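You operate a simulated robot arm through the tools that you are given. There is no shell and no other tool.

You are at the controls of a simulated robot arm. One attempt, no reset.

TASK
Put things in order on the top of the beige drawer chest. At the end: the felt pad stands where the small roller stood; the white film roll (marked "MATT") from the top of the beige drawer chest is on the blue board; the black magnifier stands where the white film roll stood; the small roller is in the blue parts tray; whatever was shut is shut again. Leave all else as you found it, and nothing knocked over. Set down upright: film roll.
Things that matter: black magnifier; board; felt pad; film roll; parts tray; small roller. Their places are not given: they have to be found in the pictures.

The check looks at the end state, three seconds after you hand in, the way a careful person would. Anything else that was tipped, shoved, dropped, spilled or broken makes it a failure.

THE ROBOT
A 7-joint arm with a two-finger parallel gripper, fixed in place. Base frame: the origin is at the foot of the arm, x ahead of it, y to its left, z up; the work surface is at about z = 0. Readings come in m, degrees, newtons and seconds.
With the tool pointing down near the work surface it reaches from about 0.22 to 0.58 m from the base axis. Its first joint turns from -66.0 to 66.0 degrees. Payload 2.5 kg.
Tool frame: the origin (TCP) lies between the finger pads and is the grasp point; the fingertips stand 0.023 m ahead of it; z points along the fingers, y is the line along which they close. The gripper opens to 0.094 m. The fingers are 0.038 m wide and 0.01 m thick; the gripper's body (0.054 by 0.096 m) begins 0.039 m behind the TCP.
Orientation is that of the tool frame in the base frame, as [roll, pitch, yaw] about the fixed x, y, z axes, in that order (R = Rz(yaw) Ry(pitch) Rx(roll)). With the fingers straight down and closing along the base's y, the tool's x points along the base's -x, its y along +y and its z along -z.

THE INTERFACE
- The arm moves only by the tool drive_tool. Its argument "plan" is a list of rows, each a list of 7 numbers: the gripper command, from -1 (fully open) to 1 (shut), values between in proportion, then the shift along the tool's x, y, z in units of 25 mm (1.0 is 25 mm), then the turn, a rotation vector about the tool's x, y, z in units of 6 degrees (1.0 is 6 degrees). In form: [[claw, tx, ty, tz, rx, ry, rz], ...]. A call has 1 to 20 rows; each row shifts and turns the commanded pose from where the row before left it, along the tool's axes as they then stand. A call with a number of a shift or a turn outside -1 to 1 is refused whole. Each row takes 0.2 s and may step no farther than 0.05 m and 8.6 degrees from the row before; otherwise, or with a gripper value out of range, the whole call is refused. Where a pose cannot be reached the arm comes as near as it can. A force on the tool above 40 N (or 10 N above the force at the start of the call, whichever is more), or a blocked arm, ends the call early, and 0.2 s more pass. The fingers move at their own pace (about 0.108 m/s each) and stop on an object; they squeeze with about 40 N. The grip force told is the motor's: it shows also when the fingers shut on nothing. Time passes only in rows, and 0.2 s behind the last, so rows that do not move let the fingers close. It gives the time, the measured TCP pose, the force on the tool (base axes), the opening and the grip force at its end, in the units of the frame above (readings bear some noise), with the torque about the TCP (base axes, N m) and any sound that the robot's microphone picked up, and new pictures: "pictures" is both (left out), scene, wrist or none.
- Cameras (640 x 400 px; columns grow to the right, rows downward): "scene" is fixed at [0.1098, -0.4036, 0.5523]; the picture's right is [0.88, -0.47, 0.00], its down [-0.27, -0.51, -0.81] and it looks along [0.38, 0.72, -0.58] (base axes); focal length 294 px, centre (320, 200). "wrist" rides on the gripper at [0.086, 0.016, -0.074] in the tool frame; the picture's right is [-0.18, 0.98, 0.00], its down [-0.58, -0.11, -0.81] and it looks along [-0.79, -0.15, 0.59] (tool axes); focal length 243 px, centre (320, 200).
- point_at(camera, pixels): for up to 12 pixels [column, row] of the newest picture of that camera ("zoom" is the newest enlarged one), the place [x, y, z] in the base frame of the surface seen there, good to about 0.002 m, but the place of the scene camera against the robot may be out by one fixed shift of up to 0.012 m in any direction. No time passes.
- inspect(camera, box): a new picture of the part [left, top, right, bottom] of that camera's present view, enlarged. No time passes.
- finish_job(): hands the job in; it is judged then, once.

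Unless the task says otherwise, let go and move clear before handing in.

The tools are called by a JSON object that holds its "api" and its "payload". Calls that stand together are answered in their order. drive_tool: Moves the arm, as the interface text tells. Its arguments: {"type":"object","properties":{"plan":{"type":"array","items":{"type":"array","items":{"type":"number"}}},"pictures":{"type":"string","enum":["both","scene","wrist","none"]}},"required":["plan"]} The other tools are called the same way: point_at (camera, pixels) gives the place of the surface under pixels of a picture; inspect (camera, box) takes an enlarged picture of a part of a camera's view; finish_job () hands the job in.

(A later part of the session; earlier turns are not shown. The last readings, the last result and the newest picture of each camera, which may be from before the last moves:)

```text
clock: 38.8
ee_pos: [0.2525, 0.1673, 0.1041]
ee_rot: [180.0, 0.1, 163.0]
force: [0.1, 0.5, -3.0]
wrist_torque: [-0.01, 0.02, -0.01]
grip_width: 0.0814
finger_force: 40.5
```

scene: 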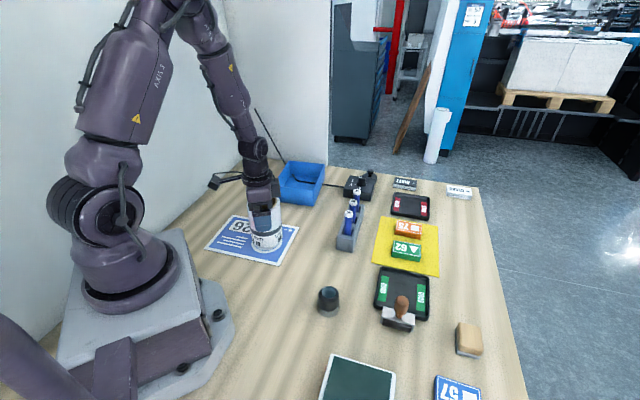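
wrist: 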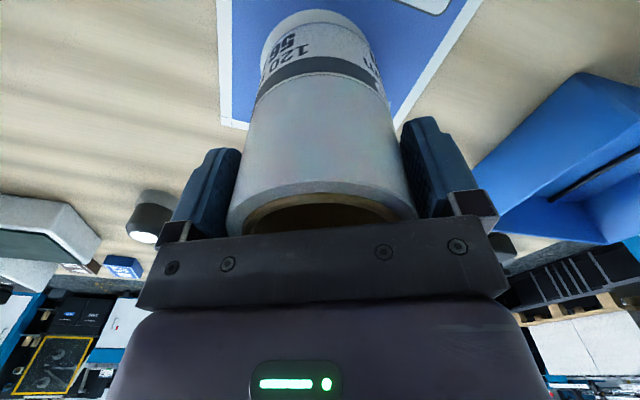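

The roll hangs just ~8 mm above the board. I'll lower in small steps until contact shows in the force.

{"api": "drive_tool", "payload": {"plan": [[1, 0, 0, 0.1, 0, 0, 0], [1, 0, 0, 0.1, 0, 0, 0], [1, 0, 0, 0.06, 0, 0, 0], [1, 0, 0, 0, 0, 0, 0]], "pictures": "wrist"}}

```text
clock: 39.8
ee_pos: [0.2529, 0.1676, 0.0972]
ee_rot: [-180.0, 0.0, 162.9]
force: [-0.8, 0.6, -2.6]
wrist_torque: [0.01, 0.05, -0.02]
grip_width: 0.081
finger_force: 39.5
```

wrist: 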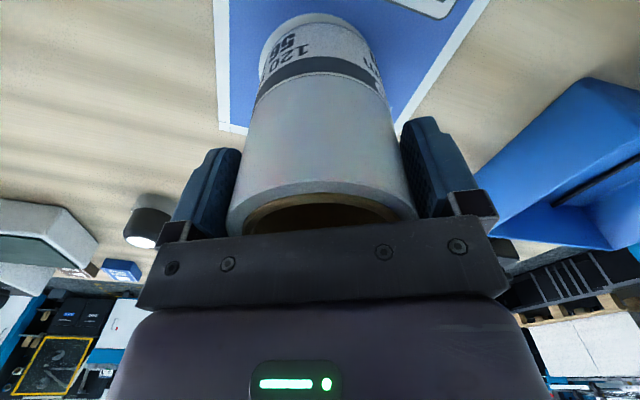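

No contact yet (force still about -2.6 N). A few more 1 mm steps.

{"api": "drive_tool", "payload": {"plan": [[1, 0, 0, 0.04, 0, 0, 0], [1, 0, 0, 0.04, 0, 0, 0], [1, 0, 0, 0, 0, 0, 0]], "pictures": "none"}}

```text
clock: 40.6
ee_pos: [0.2525, 0.1678, 0.0956]
ee_rot: [-179.9, 0.0, 163.0]
force: [0.1, -0.9, -2.5]
wrist_torque: [0.0, 0.01, 0.01]
grip_width: 0.0817
finger_force: 40.1
```

{"api": "drive_tool", "payload": {"plan": [[1, 0, 0, 0.04, 0, 0, 0], [1, 0, 0, 0, 0, 0, 0]], "pictures": "none"}}

{"api": "drive_tool", "payload": {"plan": [[1, 0, 0, 0.04, 0, 0, 0], [1, 0, 0, 0, 0, 0, 0]], "pictures": "none"}}

```text
clock: 41.2
ee_pos: [0.2536, 0.1681, 0.0945]
ee_rot: [180.0, 0.2, 163.0]
force: [-3.4, -1.7, 14.0]
wrist_torque: [-0.23, -0.35, -0.13]
grip_width: 0.0814
finger_force: 39.9
```

```text
clock: 41.8
ee_pos: [0.2537, 0.167, 0.0936]
ee_rot: [-180.0, 0.0, 162.9]
force: [-1.9, -3.2, 16.2]
wrist_torque: [-0.58, -0.46, -0.18]
grip_width: 0.0811
finger_force: 39.6
```

Contact found (force +14 to +16 N). I'll ease off 1 mm and open the fingers.

{"api": "drive_tool", "payload": {"plan": [[1, 0, 0, -0.04, 0, 0, 0], [1, 0, 0, 0, 0, 0, 0], [-1, 0, 0, 0, 0, 0, 0], [-1, 0, 0, 0, 0, 0, 0]], "pictures": "wrist"}}

```text
clock: 42.8
ee_pos: [0.2531, 0.1666, 0.0935]
ee_rot: [-179.9, 0.0, 163.0]
force: [-0.2, -0.8, -0.6]
wrist_torque: [0.02, -0.03, -0.03]
grip_width: 0.0943
finger_force: 0.1
```

wrist: 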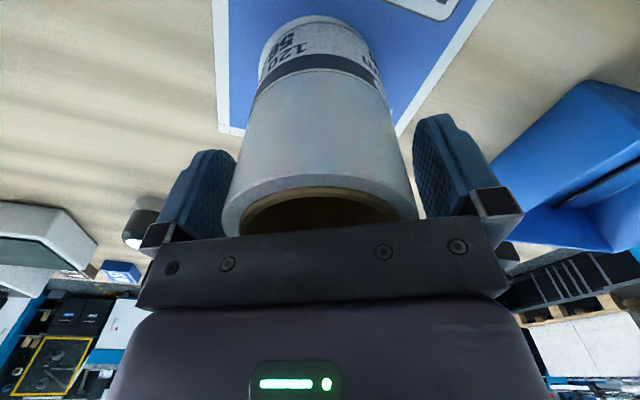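

Released; the roll stands freely between the fingers. Rising straight up and looking.

{"api": "drive_tool", "payload": {"plan": [[-1, 0, 0, -0.4, 0, 0, 0], [-1, 0, 0, -0.8, 0, 0, 0], [-1, 0, 0, -0.8, 0, 0, 0], [-1, 0, 0, -0.8, 0, 0, 0], [-1, 0, 0, -0.8, 0, 0, 0], [-1, 0, 0, -0.8, 0, 0, 0], [-1, 0, 0, -0.8, 0, 0, 0], [-1, 0, 0, -0.8, 0, 0, 0]], "pictures": "both"}}

```text
clock: 44.6
ee_pos: [0.2526, 0.1682, 0.2435]
ee_rot: [-179.9, 0.0, 163.1]
force: [-0.1, -0.7, 0.3]
wrist_torque: [-0.02, -0.01, 0.01]
grip_width: 0.094
finger_force: 0.0
```

scene: 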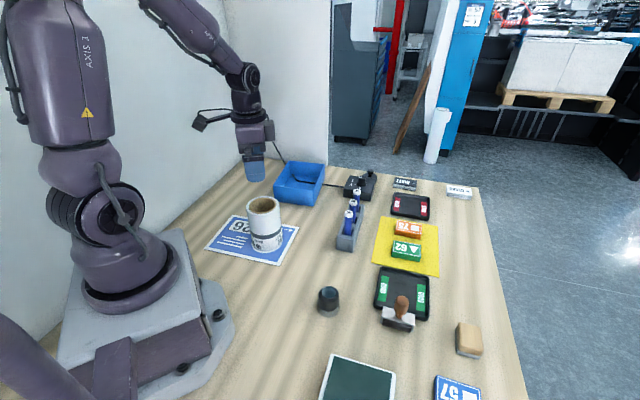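
wrist: 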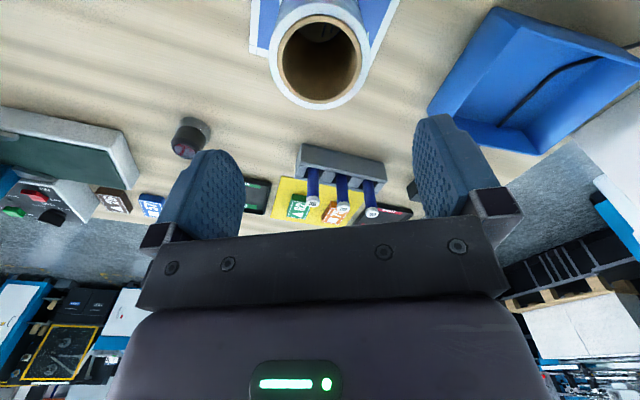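

The roll stands upright on the board's circle. I'll zoom to check it and its mark, then move over the loupe at (0.299,-0.083) and tilt 10° outward (needed for the far placement).

{"api": "inspect", "payload": {"camera": "scene", "box": [195, 180, 315, 280]}}

{"api": "drive_tool", "payload": {"plan": [[-1, -0.472, -0.905, 0, 0, 0, 0], [-1, -0.472, -0.905, 0, 0, 0, 0], [-1, -0.472, -0.905, 0, 0, 0, 0], [-1, -0.472, -0.905, 0, 0, 0, 0], [-1, -0.472, -0.905, 0, 0, 0, 0], [-1, -0.472, -0.905, 0, 0, 0, 0], [-1, -0.472, -0.905, 0, 0, 0, 0], [-1, -0.472, -0.905, 0, 0, 0, 0], [-1, -0.472, -0.905, 0, 0, 0, 0], [-1, -0.472, -0.905, 0, 0, 0, 0], [-1, 0, 0, 1, 0, 0, 0], [-1, 0, 0, 1, 0, 0, 0], [-1, 0, 0, 0, 0, -0.834, 0], [-1, 0, 0, 0, 0, -0.833, 0], [-1, 0, 0, 0, 0, 0, 0]], "pictures": "both"}}

```text
4.00 times, centred on (255, 230) of scene
```

zoom: 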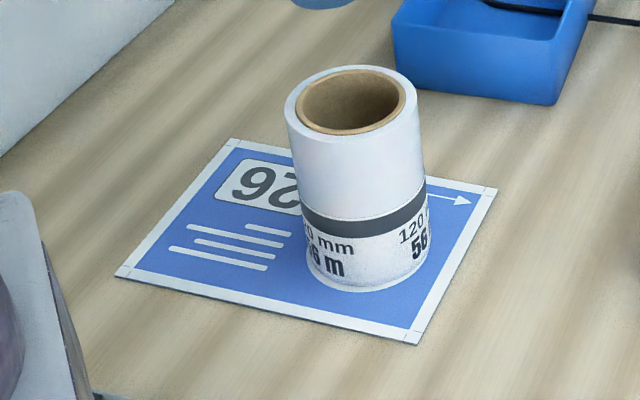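

```text
clock: 47.8
ee_pos: [0.3004, -0.0845, 0.1949]
ee_rot: [180.0, 10.1, 163.0]
force: [1.1, -0.2, 0.4]
wrist_torque: [0.0, 0.01, -0.02]
grip_width: 0.094
finger_force: 0.1
```

scene: 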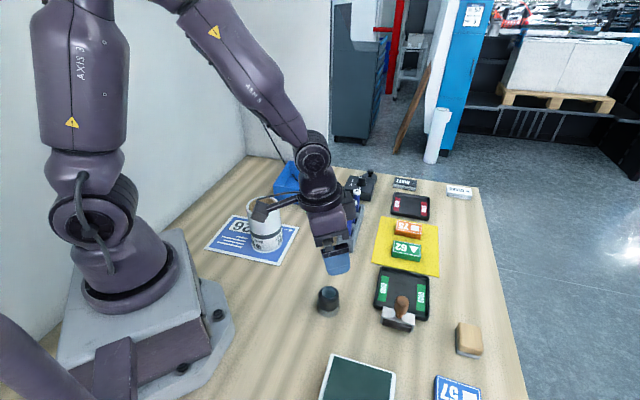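
wrist: 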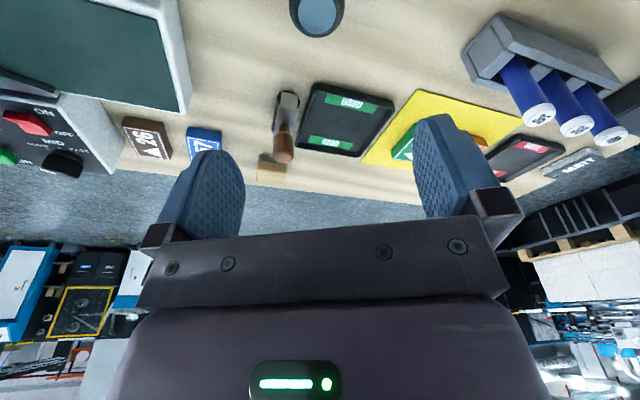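

The loupe is at (318,10) top of the wrist view, tool tilted 10°. Before grasping, I want a closer look at the roll's print, and I'll measure the loupe top and the machine's corner.

{"api": "inspect", "payload": {"camera": "scene", "box": [240, 190, 300, 255]}}

{"api": "point_at", "payload": {"camera": "wrist", "pixels": [[318, 10], [292, 10], [343, 10], [318, 36], [300, 28], [336, 28], [190, 90], [185, 112], [176, 5], [283, 100], [520, 60], [600, 120]]}}

```text
6.15 times, centred on (270, 222) of scene
```

zoom: 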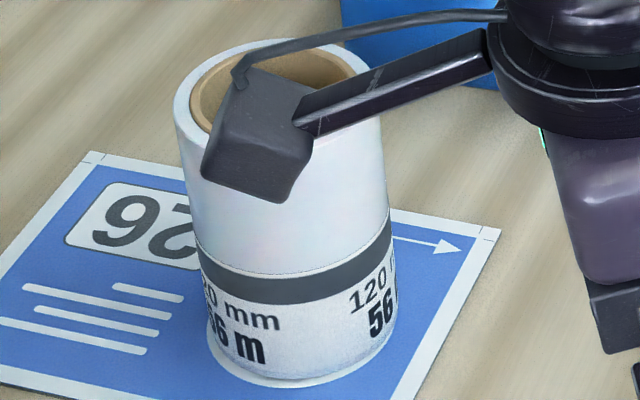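

```text
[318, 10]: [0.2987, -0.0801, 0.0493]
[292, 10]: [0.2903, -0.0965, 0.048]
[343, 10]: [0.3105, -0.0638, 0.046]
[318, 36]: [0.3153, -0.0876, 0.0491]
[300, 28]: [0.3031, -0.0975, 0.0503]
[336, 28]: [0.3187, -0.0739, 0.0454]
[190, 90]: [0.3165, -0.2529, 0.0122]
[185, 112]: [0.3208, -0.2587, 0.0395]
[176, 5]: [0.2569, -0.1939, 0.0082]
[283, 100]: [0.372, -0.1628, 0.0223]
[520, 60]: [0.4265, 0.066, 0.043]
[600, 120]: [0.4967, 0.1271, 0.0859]
```

Loupe centre ≈(0.299,-0.082), and the machine corner is well clear. I'll descend along the vertical (in the tilted frame) to TCP z≈0.032.

{"api": "drive_tool", "payload": {"plan": [[-1, 0.152, 0.009, 0.8, 0, 0, 0], [-1, 0.152, 0.009, 0.8, 0, 0, 0], [-1, 0.152, 0.009, 0.8, 0, 0, 0], [-1, 0.152, 0.009, 0.8, 0, 0, 0], [-1, 0.152, 0.009, 0.8, 0, 0, 0], [-1, 0.152, 0.009, 0.8, 0, 0, 0], [-1, 0.152, 0.009, 0.8, 0, 0, 0], [-1, 0.152, 0.009, 0.8, 0, 0, 0], [-1, 0, 0, 0, 0, 0, 0]], "pictures": "both"}}

```text
clock: 49.8
ee_pos: [0.3004, -0.0811, 0.029]
ee_rot: [180.0, 10.1, 163.0]
force: [0.7, 0.0, -0.2]
wrist_torque: [-0.04, 0.0, 0.0]
grip_width: 0.0941
finger_force: 0.0
```

scene: 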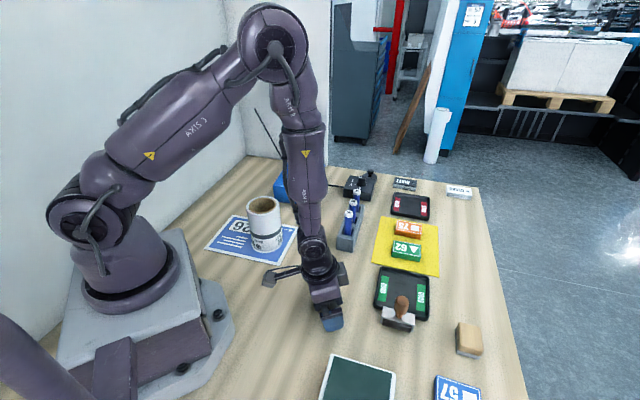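
wrist: 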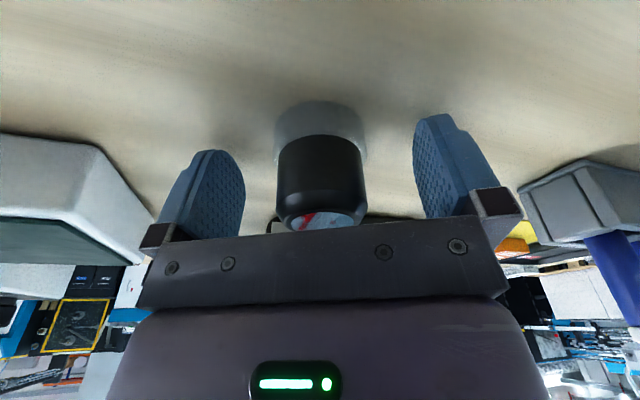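

The loupe stands between the fingers at (320,185). I'll close in two stages to centre it gently.

{"api": "drive_tool", "payload": {"plan": [[0, 0, 0, 0, 0, 0, 0], [0, 0, 0, 0, 0, 0, 0], [1, 0, 0, 0, 0, 0, 0], [1, 0, 0, 0, 0, 0, 0], [1, 0, 0, 0, 0, 0, 0]], "pictures": "wrist"}}

```text
clock: 51.0
ee_pos: [0.2979, -0.0802, 0.0311]
ee_rot: [180.0, 10.0, 163.0]
force: [-0.1, 0.1, -0.3]
wrist_torque: [0.03, 0.01, 0.01]
grip_width: 0.0458
finger_force: 39.7
```

wrist: 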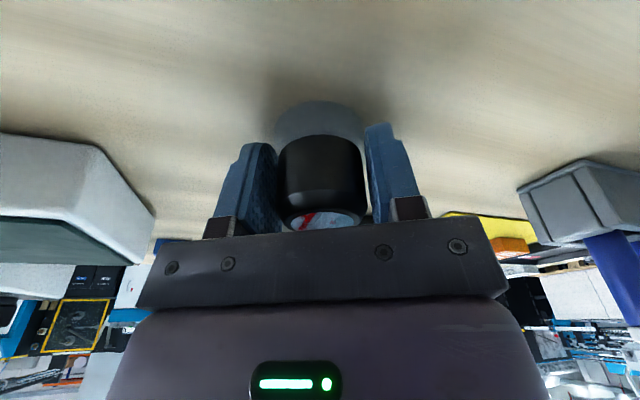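

Gripped at 0.046 m (its clear base). I'll lift 0.14 m and carry it over the roll's former spot (0.5627,-0.1713).

{"api": "drive_tool", "payload": {"plan": [[1, -0.05, 0, -0.3, 0, 0, 0], [1, -0.162, 0, -0.919, 0, 0, 0], [1, -0.162, 0, -0.919, 0, 0, 0], [1, -0.162, 0, -0.919, 0, 0, 0], [1, -0.162, 0, -0.919, 0, 0, 0], [1, -0.162, 0, -0.919, 0, 0, 0], [1, -0.112, 0, -0.62, 0, 0, 0], [1, -0.915, -0.032, 0.161, 0, 0, 0], [1, -0.915, -0.032, 0.161, 0, 0, 0], [1, -0.915, -0.032, 0.161, 0, 0, 0], [1, -0.915, -0.032, 0.161, 0, 0, 0], [1, -0.915, -0.032, 0.161, 0, 0, 0], [1, -0.915, -0.032, 0.161, 0, 0, 0], [1, -0.915, -0.032, 0.161, 0, 0, 0], [1, -0.915, -0.032, 0.161, 0, 0, 0], [1, -0.915, -0.032, 0.161, 0, 0, 0], [1, -0.915, -0.032, 0.161, 0, 0, 0], [1, -0.915, -0.032, 0.161, 0, 0, 0], [1, -0.915, -0.032, 0.161, 0, 0, 0], [1, 0, 0, 0, 0, 0, 0]], "pictures": "both"}}

```text
clock: 55.2
ee_pos: [0.5613, -0.1707, 0.1715]
ee_rot: [-180.0, 10.1, 163.1]
force: [-0.5, 0.7, 0.4]
wrist_torque: [0.02, -0.01, -0.02]
grip_width: 0.0458
finger_force: 39.7
```

scene: 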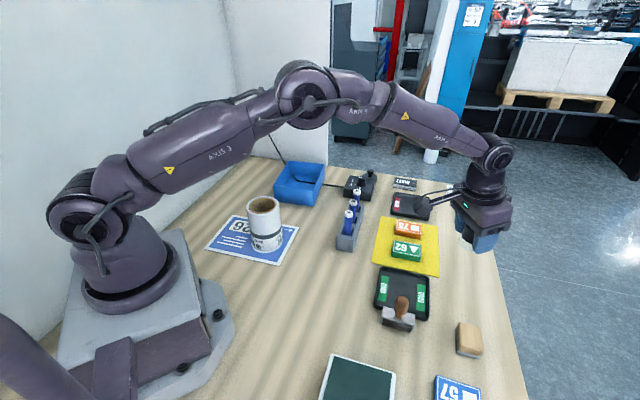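
wrist: 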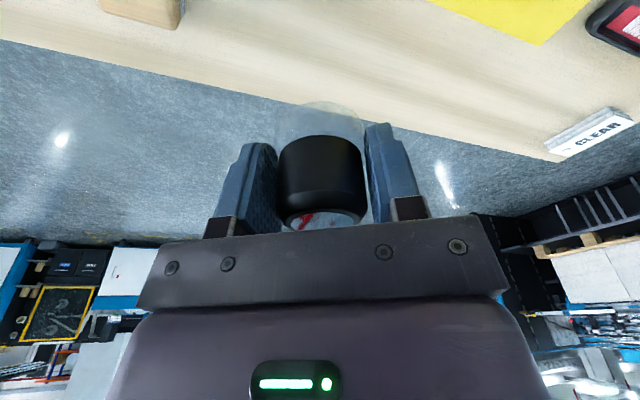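

The loupe hangs level above the old roll spot. Lowering to about 4 mm above the surface.

{"api": "drive_tool", "payload": {"plan": [[1, 0.136, 0, 0.774, 0, 0, 0], [1, 0.136, 0, 0.774, 0, 0, 0], [1, 0.136, 0, 0.774, 0, 0, 0], [1, 0.136, 0, 0.774, 0, 0, 0], [1, 0.136, 0, 0.774, 0, 0, 0], [1, 0.136, 0, 0.774, 0, 0, 0], [1, 0.136, 0, 0.774, 0, 0, 0], [1, 0, 0, 0, 0, 0, 0]], "pictures": "both"}}

```text
clock: 57.0
ee_pos: [0.5609, -0.1714, 0.0345]
ee_rot: [180.0, 10.0, 163.1]
force: [-1.2, -0.1, -0.7]
wrist_torque: [0.02, 0.01, 0.03]
grip_width: 0.0458
finger_force: 40.0
```

scene: 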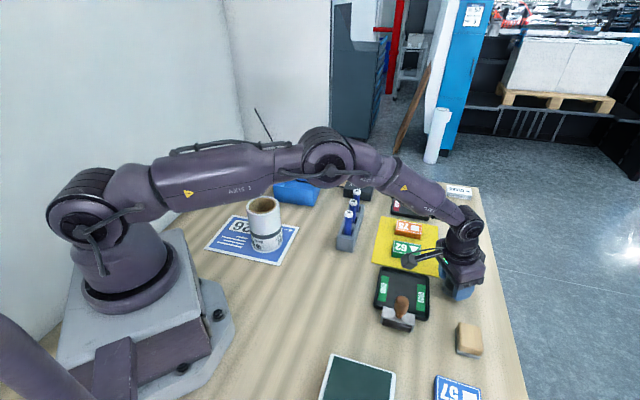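
wrist: 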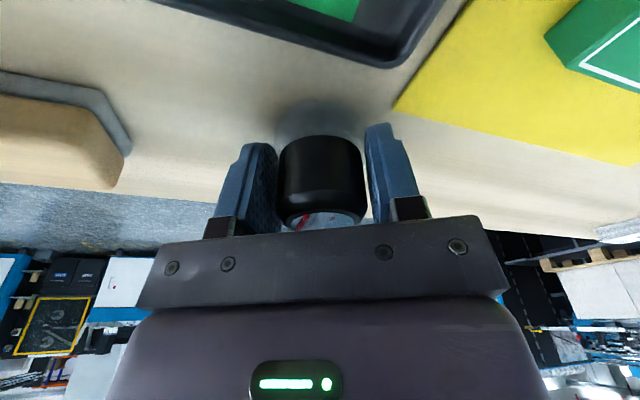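

Camera and arm are clear of everything. Lowering in 1 mm steps until contact.

{"api": "drive_tool", "payload": {"plan": [[1, -0.05, 0, 0.05, 0, 0, 0], [1, 0.007, 0, 0.04, 0, 0, 0], [1, 0, 0, 0, 0, 0, 0]], "pictures": "none"}}

{"api": "drive_tool", "payload": {"plan": [[1, 0.007, 0, 0.04, 0, 0, 0], [1, 0, 0, 0, 0, 0, 0]], "pictures": "none"}}

```text
clock: 57.8
ee_pos: [0.5627, -0.1734, 0.0314]
ee_rot: [-180.0, 10.0, 163.0]
force: [0.0, 0.2, -1.6]
wrist_torque: [0.0, -0.01, 0.02]
grip_width: 0.046
finger_force: 40.0
```

```text
clock: 58.4
ee_pos: [0.5624, -0.1718, 0.0313]
ee_rot: [179.9, 10.0, 163.0]
force: [0.4, -0.1, -1.0]
wrist_torque: [-0.02, 0.01, -0.03]
grip_width: 0.0457
finger_force: 40.1
```

{"api": "drive_tool", "payload": {"plan": [[1, 0.005, 0, 0.03, 0, 0, 0], [1, 0, 0, 0, 0, 0, 0]], "pictures": "none"}}

{"api": "drive_tool", "payload": {"plan": [[1, 0.005, 0, 0.03, 0, 0, 0], [1, 0, 0, 0, 0, 0, 0]], "pictures": "none"}}

```text
clock: 59.0
ee_pos: [0.5629, -0.1722, 0.0306]
ee_rot: [-179.9, 10.0, 162.9]
force: [-0.6, -0.3, 0.0]
wrist_torque: [0.0, 0.0, 0.03]
grip_width: 0.0457
finger_force: 40.5
```

```text
clock: 59.6
ee_pos: [0.5645, -0.1725, 0.0317]
ee_rot: [-180.0, 10.1, 163.0]
force: [-2.4, -0.1, 6.8]
wrist_torque: [0.08, 0.09, -0.01]
grip_width: 0.0461
finger_force: 40.0
```

Contact (+6.8 N). Opening partly to 0.064 m so the fingers stay clear of the yellow sheet's block and tray.

{"api": "drive_tool", "payload": {"plan": [[-0.36, 0, 0, 0, 0, 0, 0], [-0.36, 0, 0, 0, 0, 0, 0]], "pictures": "wrist"}}

```text
clock: 60.2
ee_pos: [0.5624, -0.1716, 0.0292]
ee_rot: [180.0, 10.1, 163.0]
force: [0.2, -0.8, -0.2]
wrist_torque: [0.0, -0.01, -0.04]
grip_width: 0.0641
finger_force: 0.0
```

wrist: 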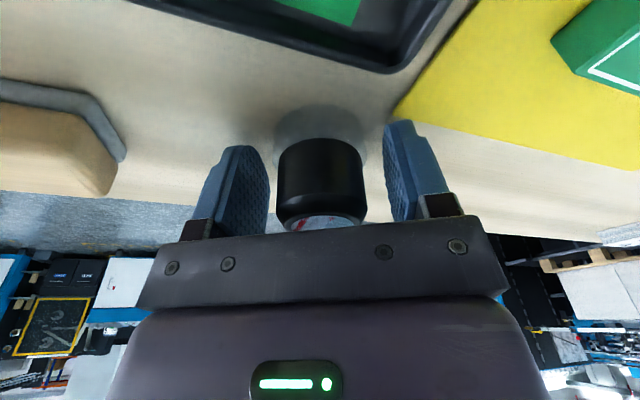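

The loupe stands free at (320,180). Rising straight up, then untilting to inspect it.

{"api": "drive_tool", "payload": {"plan": [[-0.36, -0.07, 0, -0.4, 0, 0, 0], [-0.36, -0.139, 0, -0.788, 0, 0, 0], [-0.36, -0.139, 0, -0.788, 0, 0, 0], [-0.36, -0.139, 0, -0.788, 0, 0, 0], [-0.36, -0.139, 0, -0.788, 0, 0, 0], [-0.36, -0.139, 0, -0.788, 0, 0, 0], [-0.36, -0.139, 0, -0.788, 0, 0, 0], [-1, 0, 0, 0, 0, 0.834, 0], [-1, 0, 0, 0, 0, 0.833, 0], [-1, 0.9, 0, -0.7, 0, 0, 0], [-1, 0.9, 0, -0.7, 0, 0, 0], [-1, 0.9, 0, -0.7, 0, 0, 0], [-1, 0.9, 0, -0.7, 0, 0, 0]], "pictures": "both"}}

```text
clock: 63.0
ee_pos: [0.4771, -0.1454, 0.229]
ee_rot: [179.9, 0.0, 162.9]
force: [0.5, 0.1, 0.8]
wrist_torque: [-0.07, 0.02, 0.02]
grip_width: 0.094
finger_force: 0.0
```

scene: 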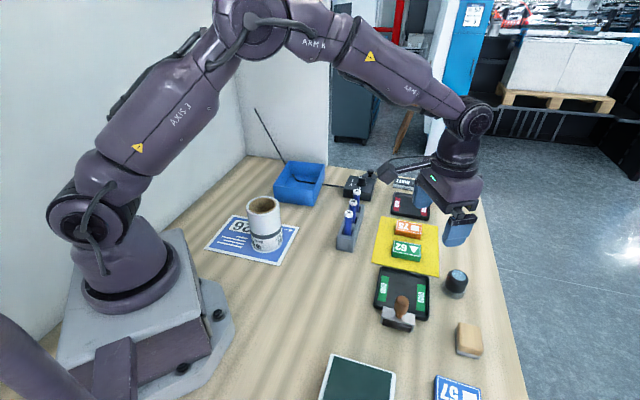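
wrist: 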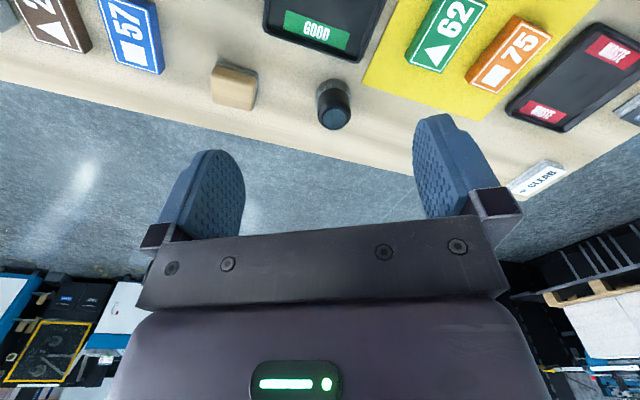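

The loupe stands upright at the roll's old spot. Next, over the roller at (0.396,-0.178), turning to yaw -135 so the fingers close along the roller's long axis.

{"api": "drive_tool", "payload": {"plan": [[-1, 0.68, -0.549, 0.2, 0, 0, 0], [-1, 0.68, -0.549, 0.2, 0, 0, 0], [-1, 0.68, -0.549, 0.2, 0, 0, 0], [-1, 0.68, -0.549, 0.2, 0, 0, 0], [-1, 0, 0, 0, 0, 0, -1], [-1, 0, 0, 0, 0, 0, -1], [-1, 0, 0, 0, 0, 0, -1], [-1, 0, 0, 0, 0, 0, -1], [-1, 0, 0, 0, 0, 0, -1], [-1, 0, 0, 0, 0, 0, -1], [-1, 0, 0, 0, 0, 0, -1], [-1, 0, 0, 0, 0, 0, -1], [-1, 0, 0, 0, 0, 0, -1], [-1, 0, 0, 0, 0, 0, -1], [-1, 0, 0, 0, 0, 0, -0.33], [-1, 0, 0, 0, 0, 0, 0]], "pictures": "both"}}

```text
clock: 66.4
ee_pos: [0.3963, -0.1789, 0.2084]
ee_rot: [-179.9, 0.0, -134.9]
force: [-0.4, -0.1, 0.5]
wrist_torque: [-0.03, 0.01, -0.01]
grip_width: 0.0938
finger_force: 0.0
```

scene: 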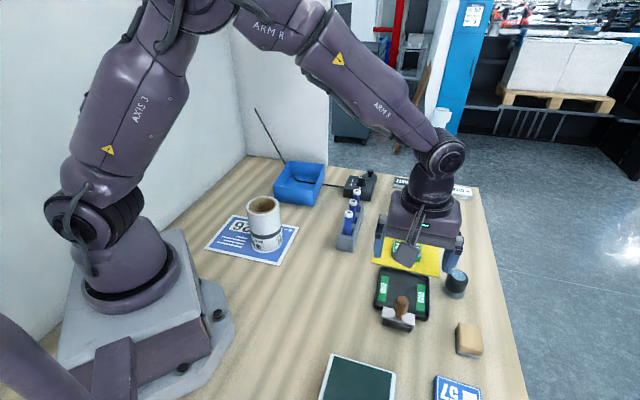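
wrist: 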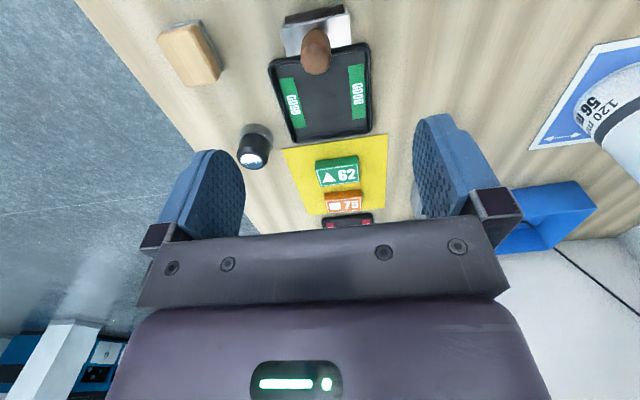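

The roller is at (315,45) in the wrist view, its knob over the GOOD tray edge in perspective. Zooming to measure the knob.

{"api": "inspect", "payload": {"camera": "wrist", "box": [265, 0, 365, 80]}}

{"api": "point_at", "payload": {"camera": "zoom", "pixels": [[315, 330], [320, 450], [250, 330], [410, 330], [320, 240], [320, 380], [130, 280], [520, 200], [130, 180], [510, 80], [270, 330], [395, 330]]}}

```text
5.00 times, centred on (315, 40) of wrist
```

zoom: 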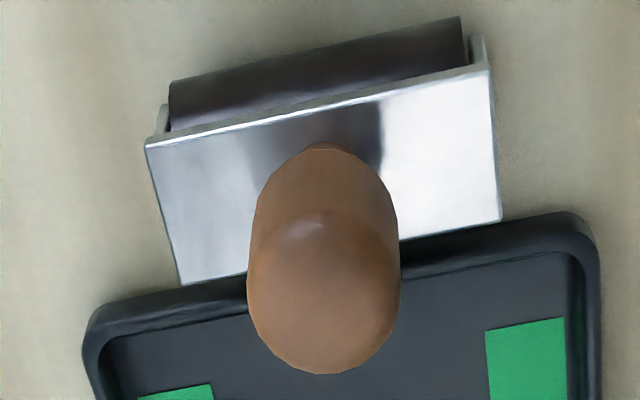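

```text
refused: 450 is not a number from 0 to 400
```

The knob spans (248–400, 145–375) in the zoom above the metal bracket. Measuring points on it.

{"api": "point_at", "payload": {"camera": "zoom", "pixels": [[322, 300], [322, 365], [252, 290], [396, 290], [322, 220], [322, 160], [150, 145], [488, 75], [180, 280], [500, 218], [320, 60], [290, 200]]}}

```text
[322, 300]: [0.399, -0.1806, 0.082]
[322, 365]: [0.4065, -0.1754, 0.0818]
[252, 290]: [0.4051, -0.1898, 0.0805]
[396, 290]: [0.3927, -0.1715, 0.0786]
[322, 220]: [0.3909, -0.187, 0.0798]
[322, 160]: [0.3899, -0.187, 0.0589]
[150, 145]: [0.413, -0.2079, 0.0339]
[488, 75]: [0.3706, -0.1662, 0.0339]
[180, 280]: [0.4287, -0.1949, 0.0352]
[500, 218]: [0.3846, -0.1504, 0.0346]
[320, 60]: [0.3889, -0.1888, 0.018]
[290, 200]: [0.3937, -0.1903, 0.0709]
```

Bracket centre (0.399,-0.180), knob centre ≈(0.3987,-0.1803), knob top 0.083, plate top 0.035. Descending to TCP z≈0.063 so the tips stay above the plate.

{"api": "drive_tool", "payload": {"plan": [[-0.5, -0.03, -0.11, 0.83, 0, 0, 0], [-0.5, 0, 0, 0.83, 0, 0, 0], [-0.5, 0, 0, 0.83, 0, 0, 0], [-0.5, 0, 0, 0.83, 0, 0, 0], [-0.5, 0, 0, 0.83, 0, 0, 0], [-0.5, 0, 0, 0.83, 0, 0, 0], [-0.5, 0, 0, 0.78, 0, 0, 0], [-0.5, 0, 0, 0, 0, 0, 0]], "pictures": "both"}}

```text
clock: 68.2
ee_pos: [0.3987, -0.1806, 0.0654]
ee_rot: [-179.8, 0.0, -135.0]
force: [-0.3, 0.3, -0.3]
wrist_torque: [0.02, 0.0, 0.01]
grip_width: 0.0705
finger_force: 0.0
```

scene: 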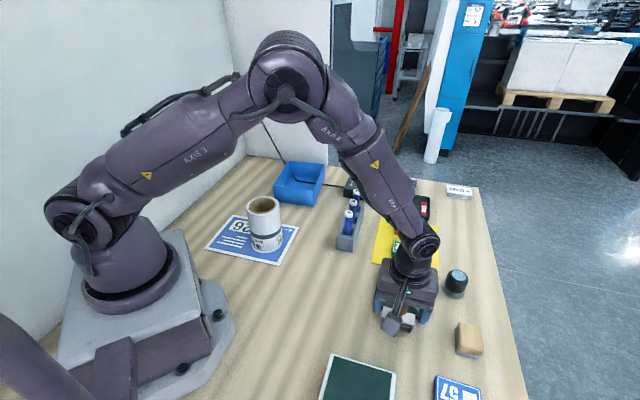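
wrist: 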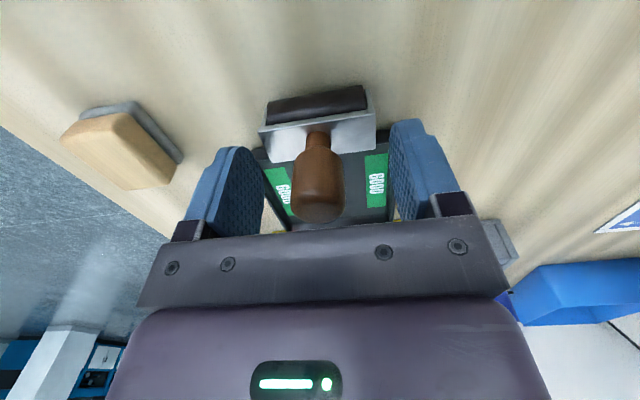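

The handle is centred between the fingers. Closing in stages.

{"api": "drive_tool", "payload": {"plan": [[0.2, 0, 0, 0, 0, 0, 0], [0.2, 0, 0, 0, 0, 0, 0], [1, 0, 0, 0, 0, 0, 0], [1, 0, 0, 0, 0, 0, 0], [1, 0, 0, 0, 0, 0, 0]], "pictures": "wrist"}}

```text
clock: 69.4
ee_pos: [0.3997, -0.1803, 0.0656]
ee_rot: [-179.9, 0.0, -134.9]
force: [-0.8, 0.9, 0.8]
wrist_torque: [0.11, 0.07, 0.03]
grip_width: 0.0245
finger_force: 39.9
```

wrist: 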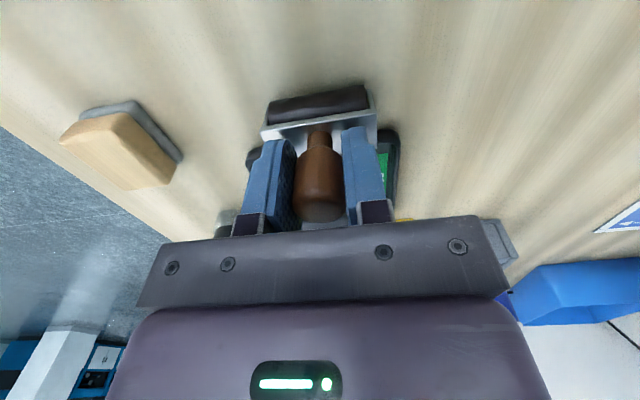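

Handle gripped at 0.0245 m. Lifting gently and checking.

{"api": "drive_tool", "payload": {"plan": [[1, 0, 0, -0.2, 0, 0, 0], [1, 0, 0, -0.4, 0, 0, 0], [1, 0, 0, -0.6, 0, 0, 0], [1, 0, 0, -0.8, 0, 0, 0], [1, 0, 0, 0, 0, 0, 0]], "pictures": "both"}}

```text
clock: 70.6
ee_pos: [0.3989, -0.18, 0.1158]
ee_rot: [180.0, 0.0, -135.0]
force: [0.4, 0.4, -2.7]
wrist_torque: [-0.02, 0.02, -0.01]
grip_width: 0.0241
finger_force: 40.1
```

scene: 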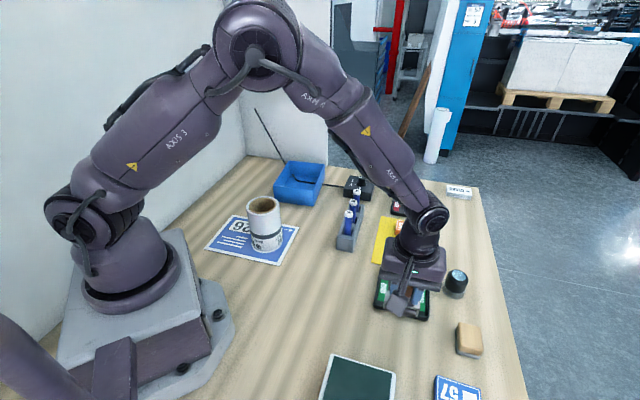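
wrist: 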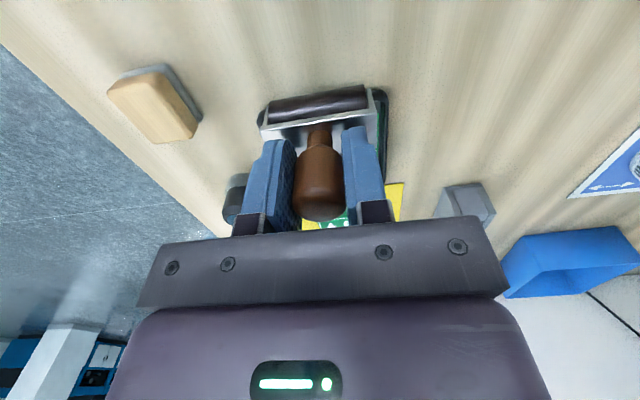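

Lifted with weight ~0.25 kg. The bracket may have swung slightly in the grip; zooming to check.

{"api": "inspect", "payload": {"camera": "wrist", "box": [230, 70, 410, 240]}}

{"api": "inspect", "payload": {"camera": "scene", "box": [350, 230, 470, 330]}}

```text
2.35 times, centred on (320, 155) of wrist
```

zoom: 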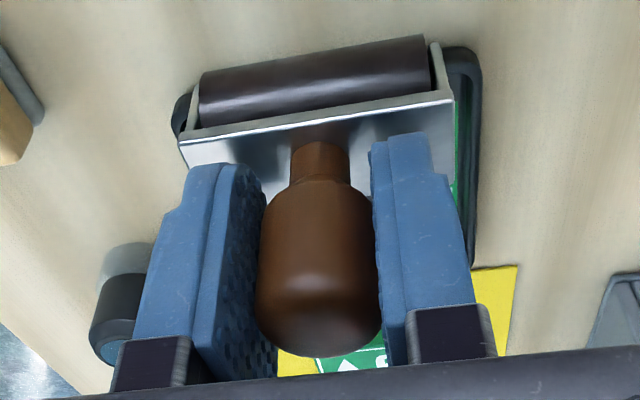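

```text
4.00 times, centred on (410, 280) of scene
```

zoom: 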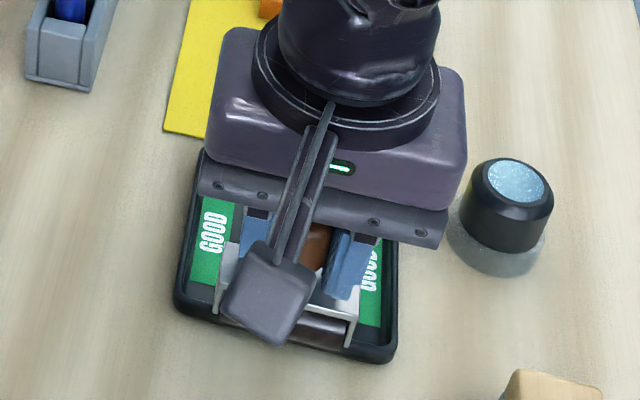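

I'll measure plate points to see the tilt of the held roller.

{"api": "point_at", "payload": {"camera": "wrist", "pixels": [[264, 133], [268, 138], [374, 112], [372, 116], [300, 130], [345, 120], [320, 100], [270, 105], [365, 90], [319, 142], [320, 200], [320, 160]]}}

```text
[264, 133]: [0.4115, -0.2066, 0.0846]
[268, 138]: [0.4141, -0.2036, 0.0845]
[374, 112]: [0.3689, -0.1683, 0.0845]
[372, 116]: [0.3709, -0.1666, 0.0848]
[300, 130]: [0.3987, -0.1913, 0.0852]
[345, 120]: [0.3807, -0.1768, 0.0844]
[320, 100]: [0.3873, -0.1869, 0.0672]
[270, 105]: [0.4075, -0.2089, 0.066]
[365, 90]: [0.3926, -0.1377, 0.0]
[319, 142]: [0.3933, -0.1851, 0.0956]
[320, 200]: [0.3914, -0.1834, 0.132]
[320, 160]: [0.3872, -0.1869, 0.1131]
```

The plate is level (z≈0.085 at all corners). I'll raise to z≈0.22, turn 5° to match the tray, then carry to (0.419,0.332) above the tray floor near its front wall.

{"api": "drive_tool", "payload": {"plan": [[1, 0, 0, -0.834, 0, 0, 0], [1, 0, 0, -0.834, 0, 0, 0], [1, 0, 0, -0.834, 0, 0, 0], [1, 0, 0, -0.834, 0, 0, 0], [1, 0, 0, -0.834, 0, 0, 0], [1, 0, 0, 0, 0, 0, -0.83]], "pictures": "none"}}

{"api": "drive_tool", "payload": {"plan": [[1, -0.953, 0.738, 0, 0, 0, 0], [1, -0.953, 0.738, 0, 0, 0, 0], [1, -0.953, 0.738, 0, 0, 0, 0], [1, -0.953, 0.738, 0, 0, 0, 0], [1, -0.953, 0.738, 0, 0, 0, 0], [1, -0.953, 0.738, 0, 0, 0, 0], [1, -0.953, 0.738, 0, 0, 0, 0], [1, -0.953, 0.738, 0, 0, 0, 0], [1, -0.953, 0.738, 0, 0, 0, 0], [1, -0.953, 0.738, 0, 0, 0, 0], [1, -0.953, 0.738, 0, 0, 0, 0], [1, -0.953, 0.738, 0, 0, 0, 0], [1, -0.953, 0.738, 0, 0, 0, 0], [1, -0.953, 0.738, 0, 0, 0, 0], [1, -0.953, 0.738, 0, 0, 0, 0], [1, -0.953, 0.738, 0, 0, 0, 0], [1, -0.953, 0.738, 0, 0, 0, 0], [1, 0, 0, 0, 0, 0, 0]], "pictures": "both"}}

```text
clock: 72.0
ee_pos: [0.399, -0.1781, 0.2184]
ee_rot: [-180.0, 0.0, -130.0]
force: [0.0, -0.3, -2.7]
wrist_torque: [-0.03, -0.04, -0.01]
grip_width: 0.0246
finger_force: 39.8
```

```text
clock: 75.8
ee_pos: [0.4197, 0.3319, 0.2189]
ee_rot: [-180.0, 0.0, -130.0]
force: [-0.4, 1.0, -2.5]
wrist_torque: [-0.05, 0.0, 0.03]
grip_width: 0.0245
finger_force: 39.9
```

scene: 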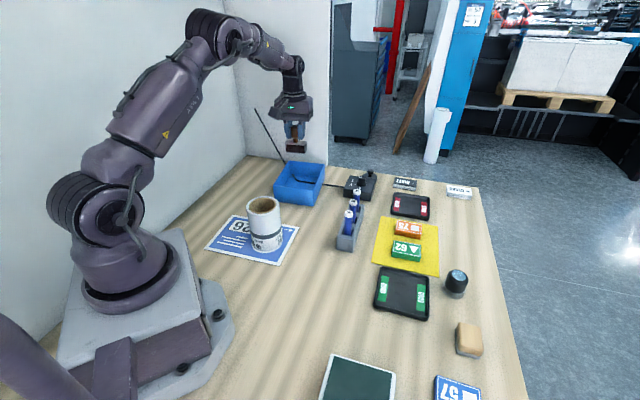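
wrist: 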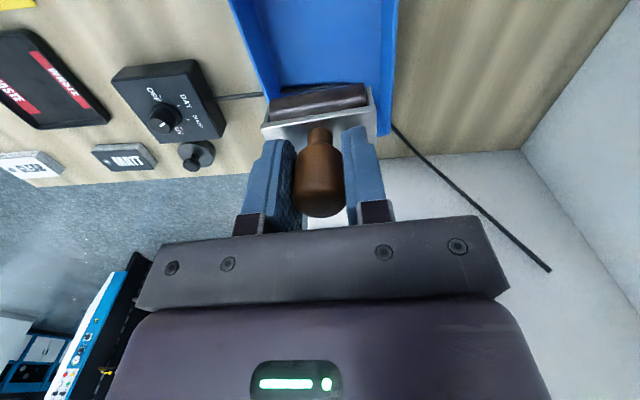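

The roller hangs above the tray. I'll verify the tray's side walls and floor beneath from this view before lowering.

{"api": "point_at", "payload": {"camera": "wrist", "pixels": [[233, 5], [265, 85], [394, 20], [388, 125], [320, 30], [320, 70], [260, 40], [375, 40], [320, 5], [300, 85], [355, 75], [245, 97]]}}

{"api": "inspect", "payload": {"camera": "wrist", "box": [220, 0, 420, 125]}}

{"api": "inspect", "payload": {"camera": "scene", "box": [240, 130, 360, 210]}}

```text
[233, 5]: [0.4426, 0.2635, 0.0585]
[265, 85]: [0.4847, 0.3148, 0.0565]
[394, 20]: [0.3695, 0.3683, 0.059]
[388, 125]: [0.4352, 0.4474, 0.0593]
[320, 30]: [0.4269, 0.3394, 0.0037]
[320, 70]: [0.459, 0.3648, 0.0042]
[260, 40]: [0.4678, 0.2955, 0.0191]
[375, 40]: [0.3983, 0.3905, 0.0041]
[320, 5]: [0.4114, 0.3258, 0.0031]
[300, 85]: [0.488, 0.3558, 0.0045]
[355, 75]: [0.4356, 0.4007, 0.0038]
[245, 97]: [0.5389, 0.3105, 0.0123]
```

```text
3.20 times, centred on (320, 62) of wrist
```

zoom: 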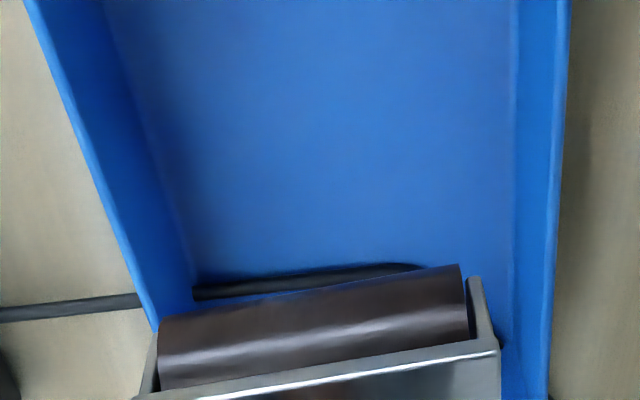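

```text
5.00 times, centred on (300, 170) of scene
```

zoom: 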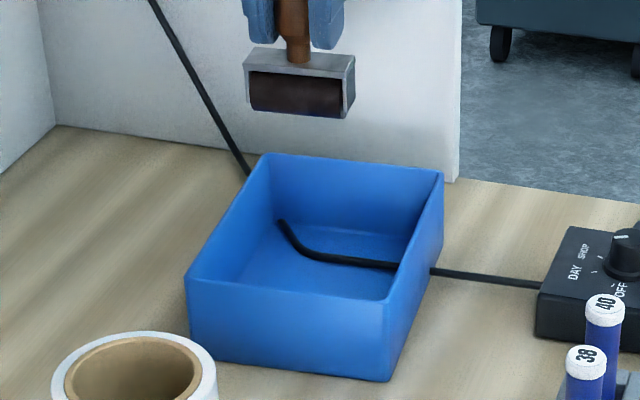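

Tray walls confirmed: my target is centred across the width and ~0.055 m behind the front wall, clear of the cable. Lowering to ~9 mm above the floor.

{"api": "drive_tool", "payload": {"plan": [[1, 0, 0, 0.8, 0, 0, 0], [1, 0, 0, 0.8, 0, 0, 0], [1, 0, 0, 0.8, 0, 0, 0], [1, 0, 0, 0.8, 0, 0, 0], [1, 0, 0, 0.8, 0, 0, 0], [1, 0, 0, 0.8, 0, 0, 0], [1, 0, 0, 0.8, 0, 0, 0], [1, 0, 0, 0, 0, 0, 0]], "pictures": "both"}}

```text
clock: 77.6
ee_pos: [0.4196, 0.3317, 0.0779]
ee_rot: [-179.8, -0.1, -130.0]
force: [1.2, 0.2, -3.4]
wrist_torque: [-0.01, 0.0, -0.02]
grip_width: 0.0245
finger_force: 39.8
```

scene: 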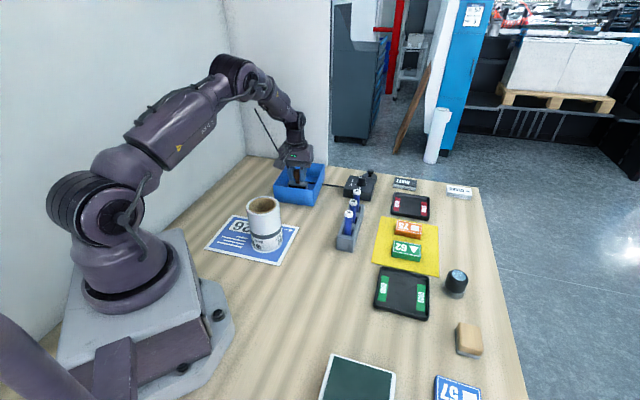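
wrist: 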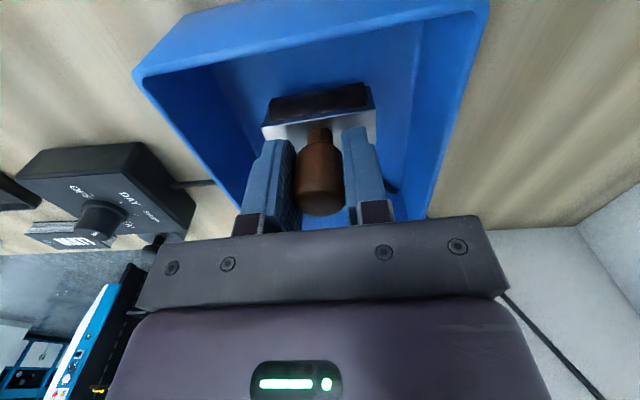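

The roller is inside the tray, clear of walls. Lowering in small steps to contact.

{"api": "drive_tool", "payload": {"plan": [[1, 0, 0, 0.1, 0, 0, 0], [1, 0, 0, 0.1, 0, 0, 0], [1, 0, 0, 0.04, 0, 0, 0], [1, 0, 0, 0, 0, 0, 0]], "pictures": "none"}}

{"api": "drive_tool", "payload": {"plan": [[1, 0, 0, 0.04, 0, 0, 0], [1, 0, 0, 0, 0, 0, 0]], "pictures": "none"}}

```text
clock: 78.6
ee_pos: [0.4192, 0.3317, 0.0735]
ee_rot: [180.0, 0.0, -130.0]
force: [-0.7, -0.3, 2.2]
wrist_torque: [0.09, 0.11, 0.0]
grip_width: 0.0244
finger_force: 40.5
```

```text
clock: 79.2
ee_pos: [0.4195, 0.3316, 0.0741]
ee_rot: [180.0, 0.1, -130.1]
force: [-1.7, -1.5, 10.7]
wrist_torque: [0.05, 0.27, 0.03]
grip_width: 0.0247
finger_force: 40.1
```

Contact came ~4 mm earlier than expected, with a slight off-centre torque. I'll look and measure the plate before releasing.

{"api": "drive_tool", "payload": {"plan": [[1, 0, 0, -0.03, 0, 0, 0], [1, 0, 0, 0, 0, 0, 0]], "pictures": "both"}}

{"api": "inspect", "payload": {"camera": "wrist", "box": [220, 60, 420, 200]}}

{"api": "point_at", "payload": {"camera": "wrist", "pixels": [[264, 133], [268, 138], [374, 112], [372, 116], [300, 130], [345, 120], [320, 105], [320, 70], [240, 100], [400, 100], [262, 122], [380, 100]]}}

{"api": "inspect", "payload": {"camera": "scene", "box": [250, 140, 350, 210]}}

```text
clock: 79.8
ee_pos: [0.419, 0.3318, 0.0729]
ee_rot: [-179.9, 0.0, -130.1]
force: [0.8, 1.1, 5.6]
wrist_torque: [0.01, -0.16, -0.03]
grip_width: 0.0244
finger_force: 39.8
```

scene: 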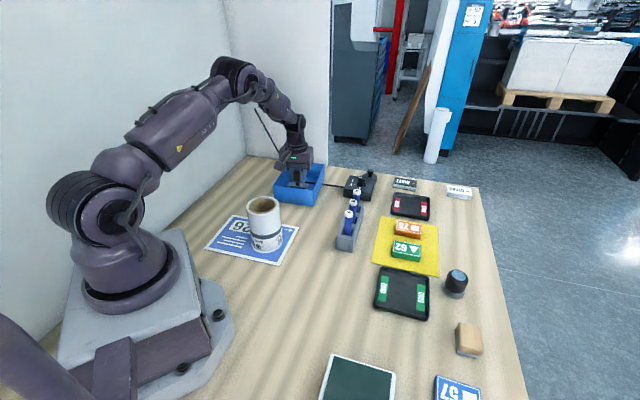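
wrist: 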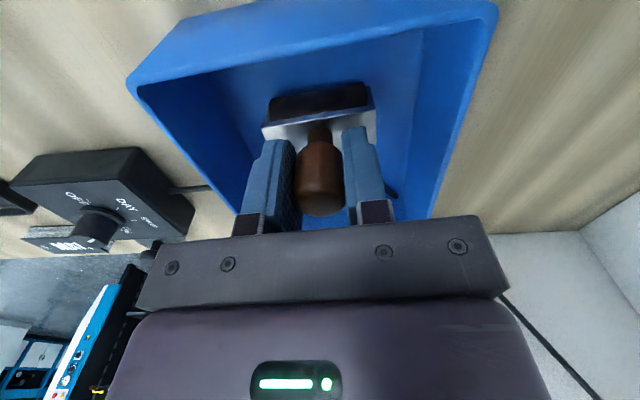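

```text
2.86 times, centred on (320, 130) of wrist
```

zoom: 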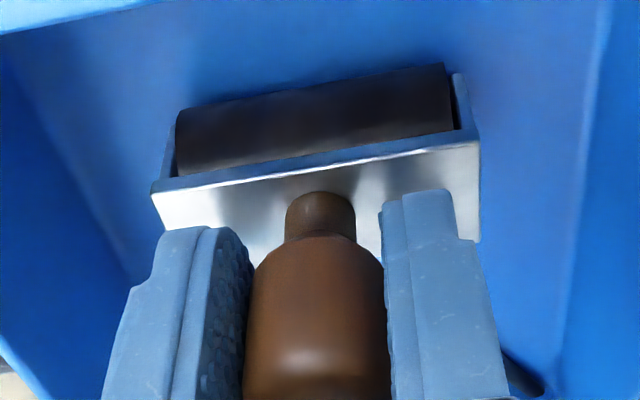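

```text
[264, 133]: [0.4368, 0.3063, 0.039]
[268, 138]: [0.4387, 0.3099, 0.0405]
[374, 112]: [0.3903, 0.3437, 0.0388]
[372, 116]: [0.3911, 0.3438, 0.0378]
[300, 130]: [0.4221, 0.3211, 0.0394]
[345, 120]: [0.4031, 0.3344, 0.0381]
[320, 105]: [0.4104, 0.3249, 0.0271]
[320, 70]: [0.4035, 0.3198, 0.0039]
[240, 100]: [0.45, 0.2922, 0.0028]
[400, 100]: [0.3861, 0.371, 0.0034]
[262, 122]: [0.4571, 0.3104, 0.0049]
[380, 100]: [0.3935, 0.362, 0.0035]
```

```text
5.71 times, centred on (300, 175) of scene
```

zoom: 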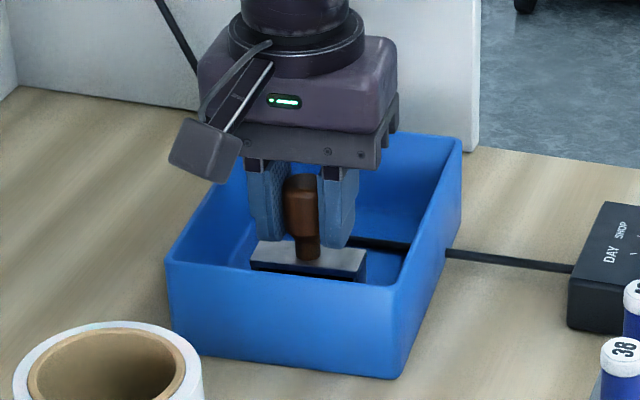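

The plate sits at z≈0.039 over a floor at 0.0037, so the roller is resting on the tray floor (handle slid ~3 mm in the grip). Releasing with a partial opening.

{"api": "drive_tool", "payload": {"plan": [[0.2, 0, 0, 0, 0, 0, 0], [-0.06, 0, 0, 0, 0, 0, 0], [-0.06, 0, 0, 0, 0, 0, 0]], "pictures": "wrist"}}

```text
clock: 80.6
ee_pos: [0.4182, 0.3314, 0.0723]
ee_rot: [-180.0, 0.0, -130.0]
force: [-0.2, 0.2, -0.1]
wrist_torque: [-0.01, 0.0, 0.02]
grip_width: 0.0497
finger_force: 0.0
```

wrist: 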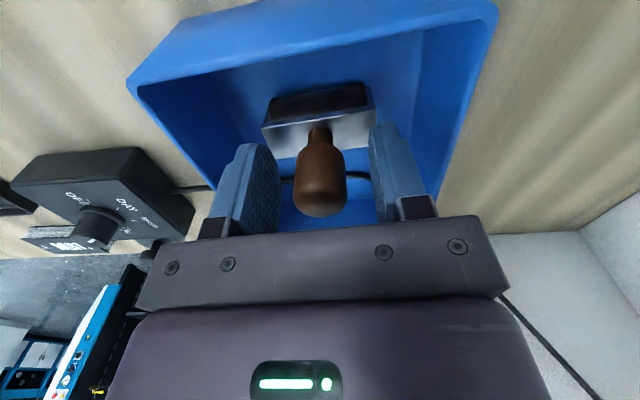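

The roller stands on its own in the tray. Rising straight up.

{"api": "drive_tool", "payload": {"plan": [[-0.06, 0, 0, -0.4, 0, 0, 0], [-0.06, 0, 0, -0.8, 0, 0, 0], [-0.06, 0, 0, -0.8, 0, 0, 0], [-0.06, 0, 0, -0.8, 0, 0, 0], [-0.06, 0, 0, -0.8, 0, 0, 0], [-0.06, 0, 0, -0.8, 0, 0, 0], [-0.06, 0, 0, -0.8, 0, 0, 0], [-1, 0, 0, -0.8, 0, 0, 0]], "pictures": "both"}}

```text
clock: 82.4
ee_pos: [0.4197, 0.3303, 0.2235]
ee_rot: [-180.0, 0.0, -130.0]
force: [-1.5, 0.9, 0.2]
wrist_torque: [0.0, 0.0, 0.0]
grip_width: 0.094
finger_force: 0.1
```

scene: 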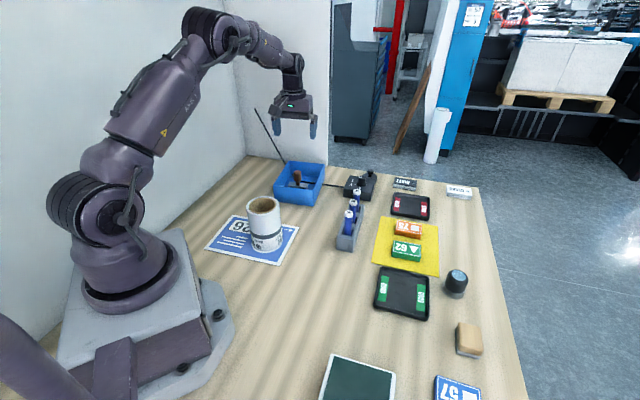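
wrist: 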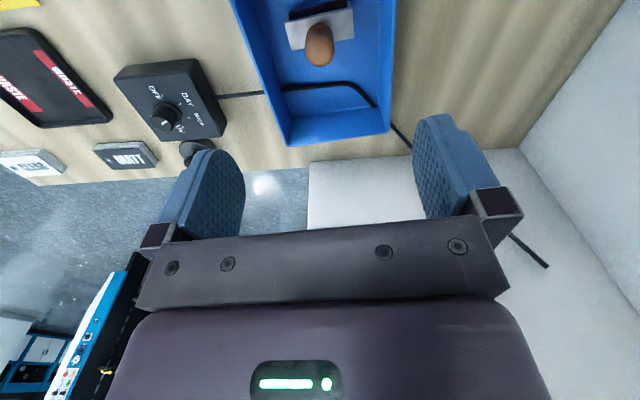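

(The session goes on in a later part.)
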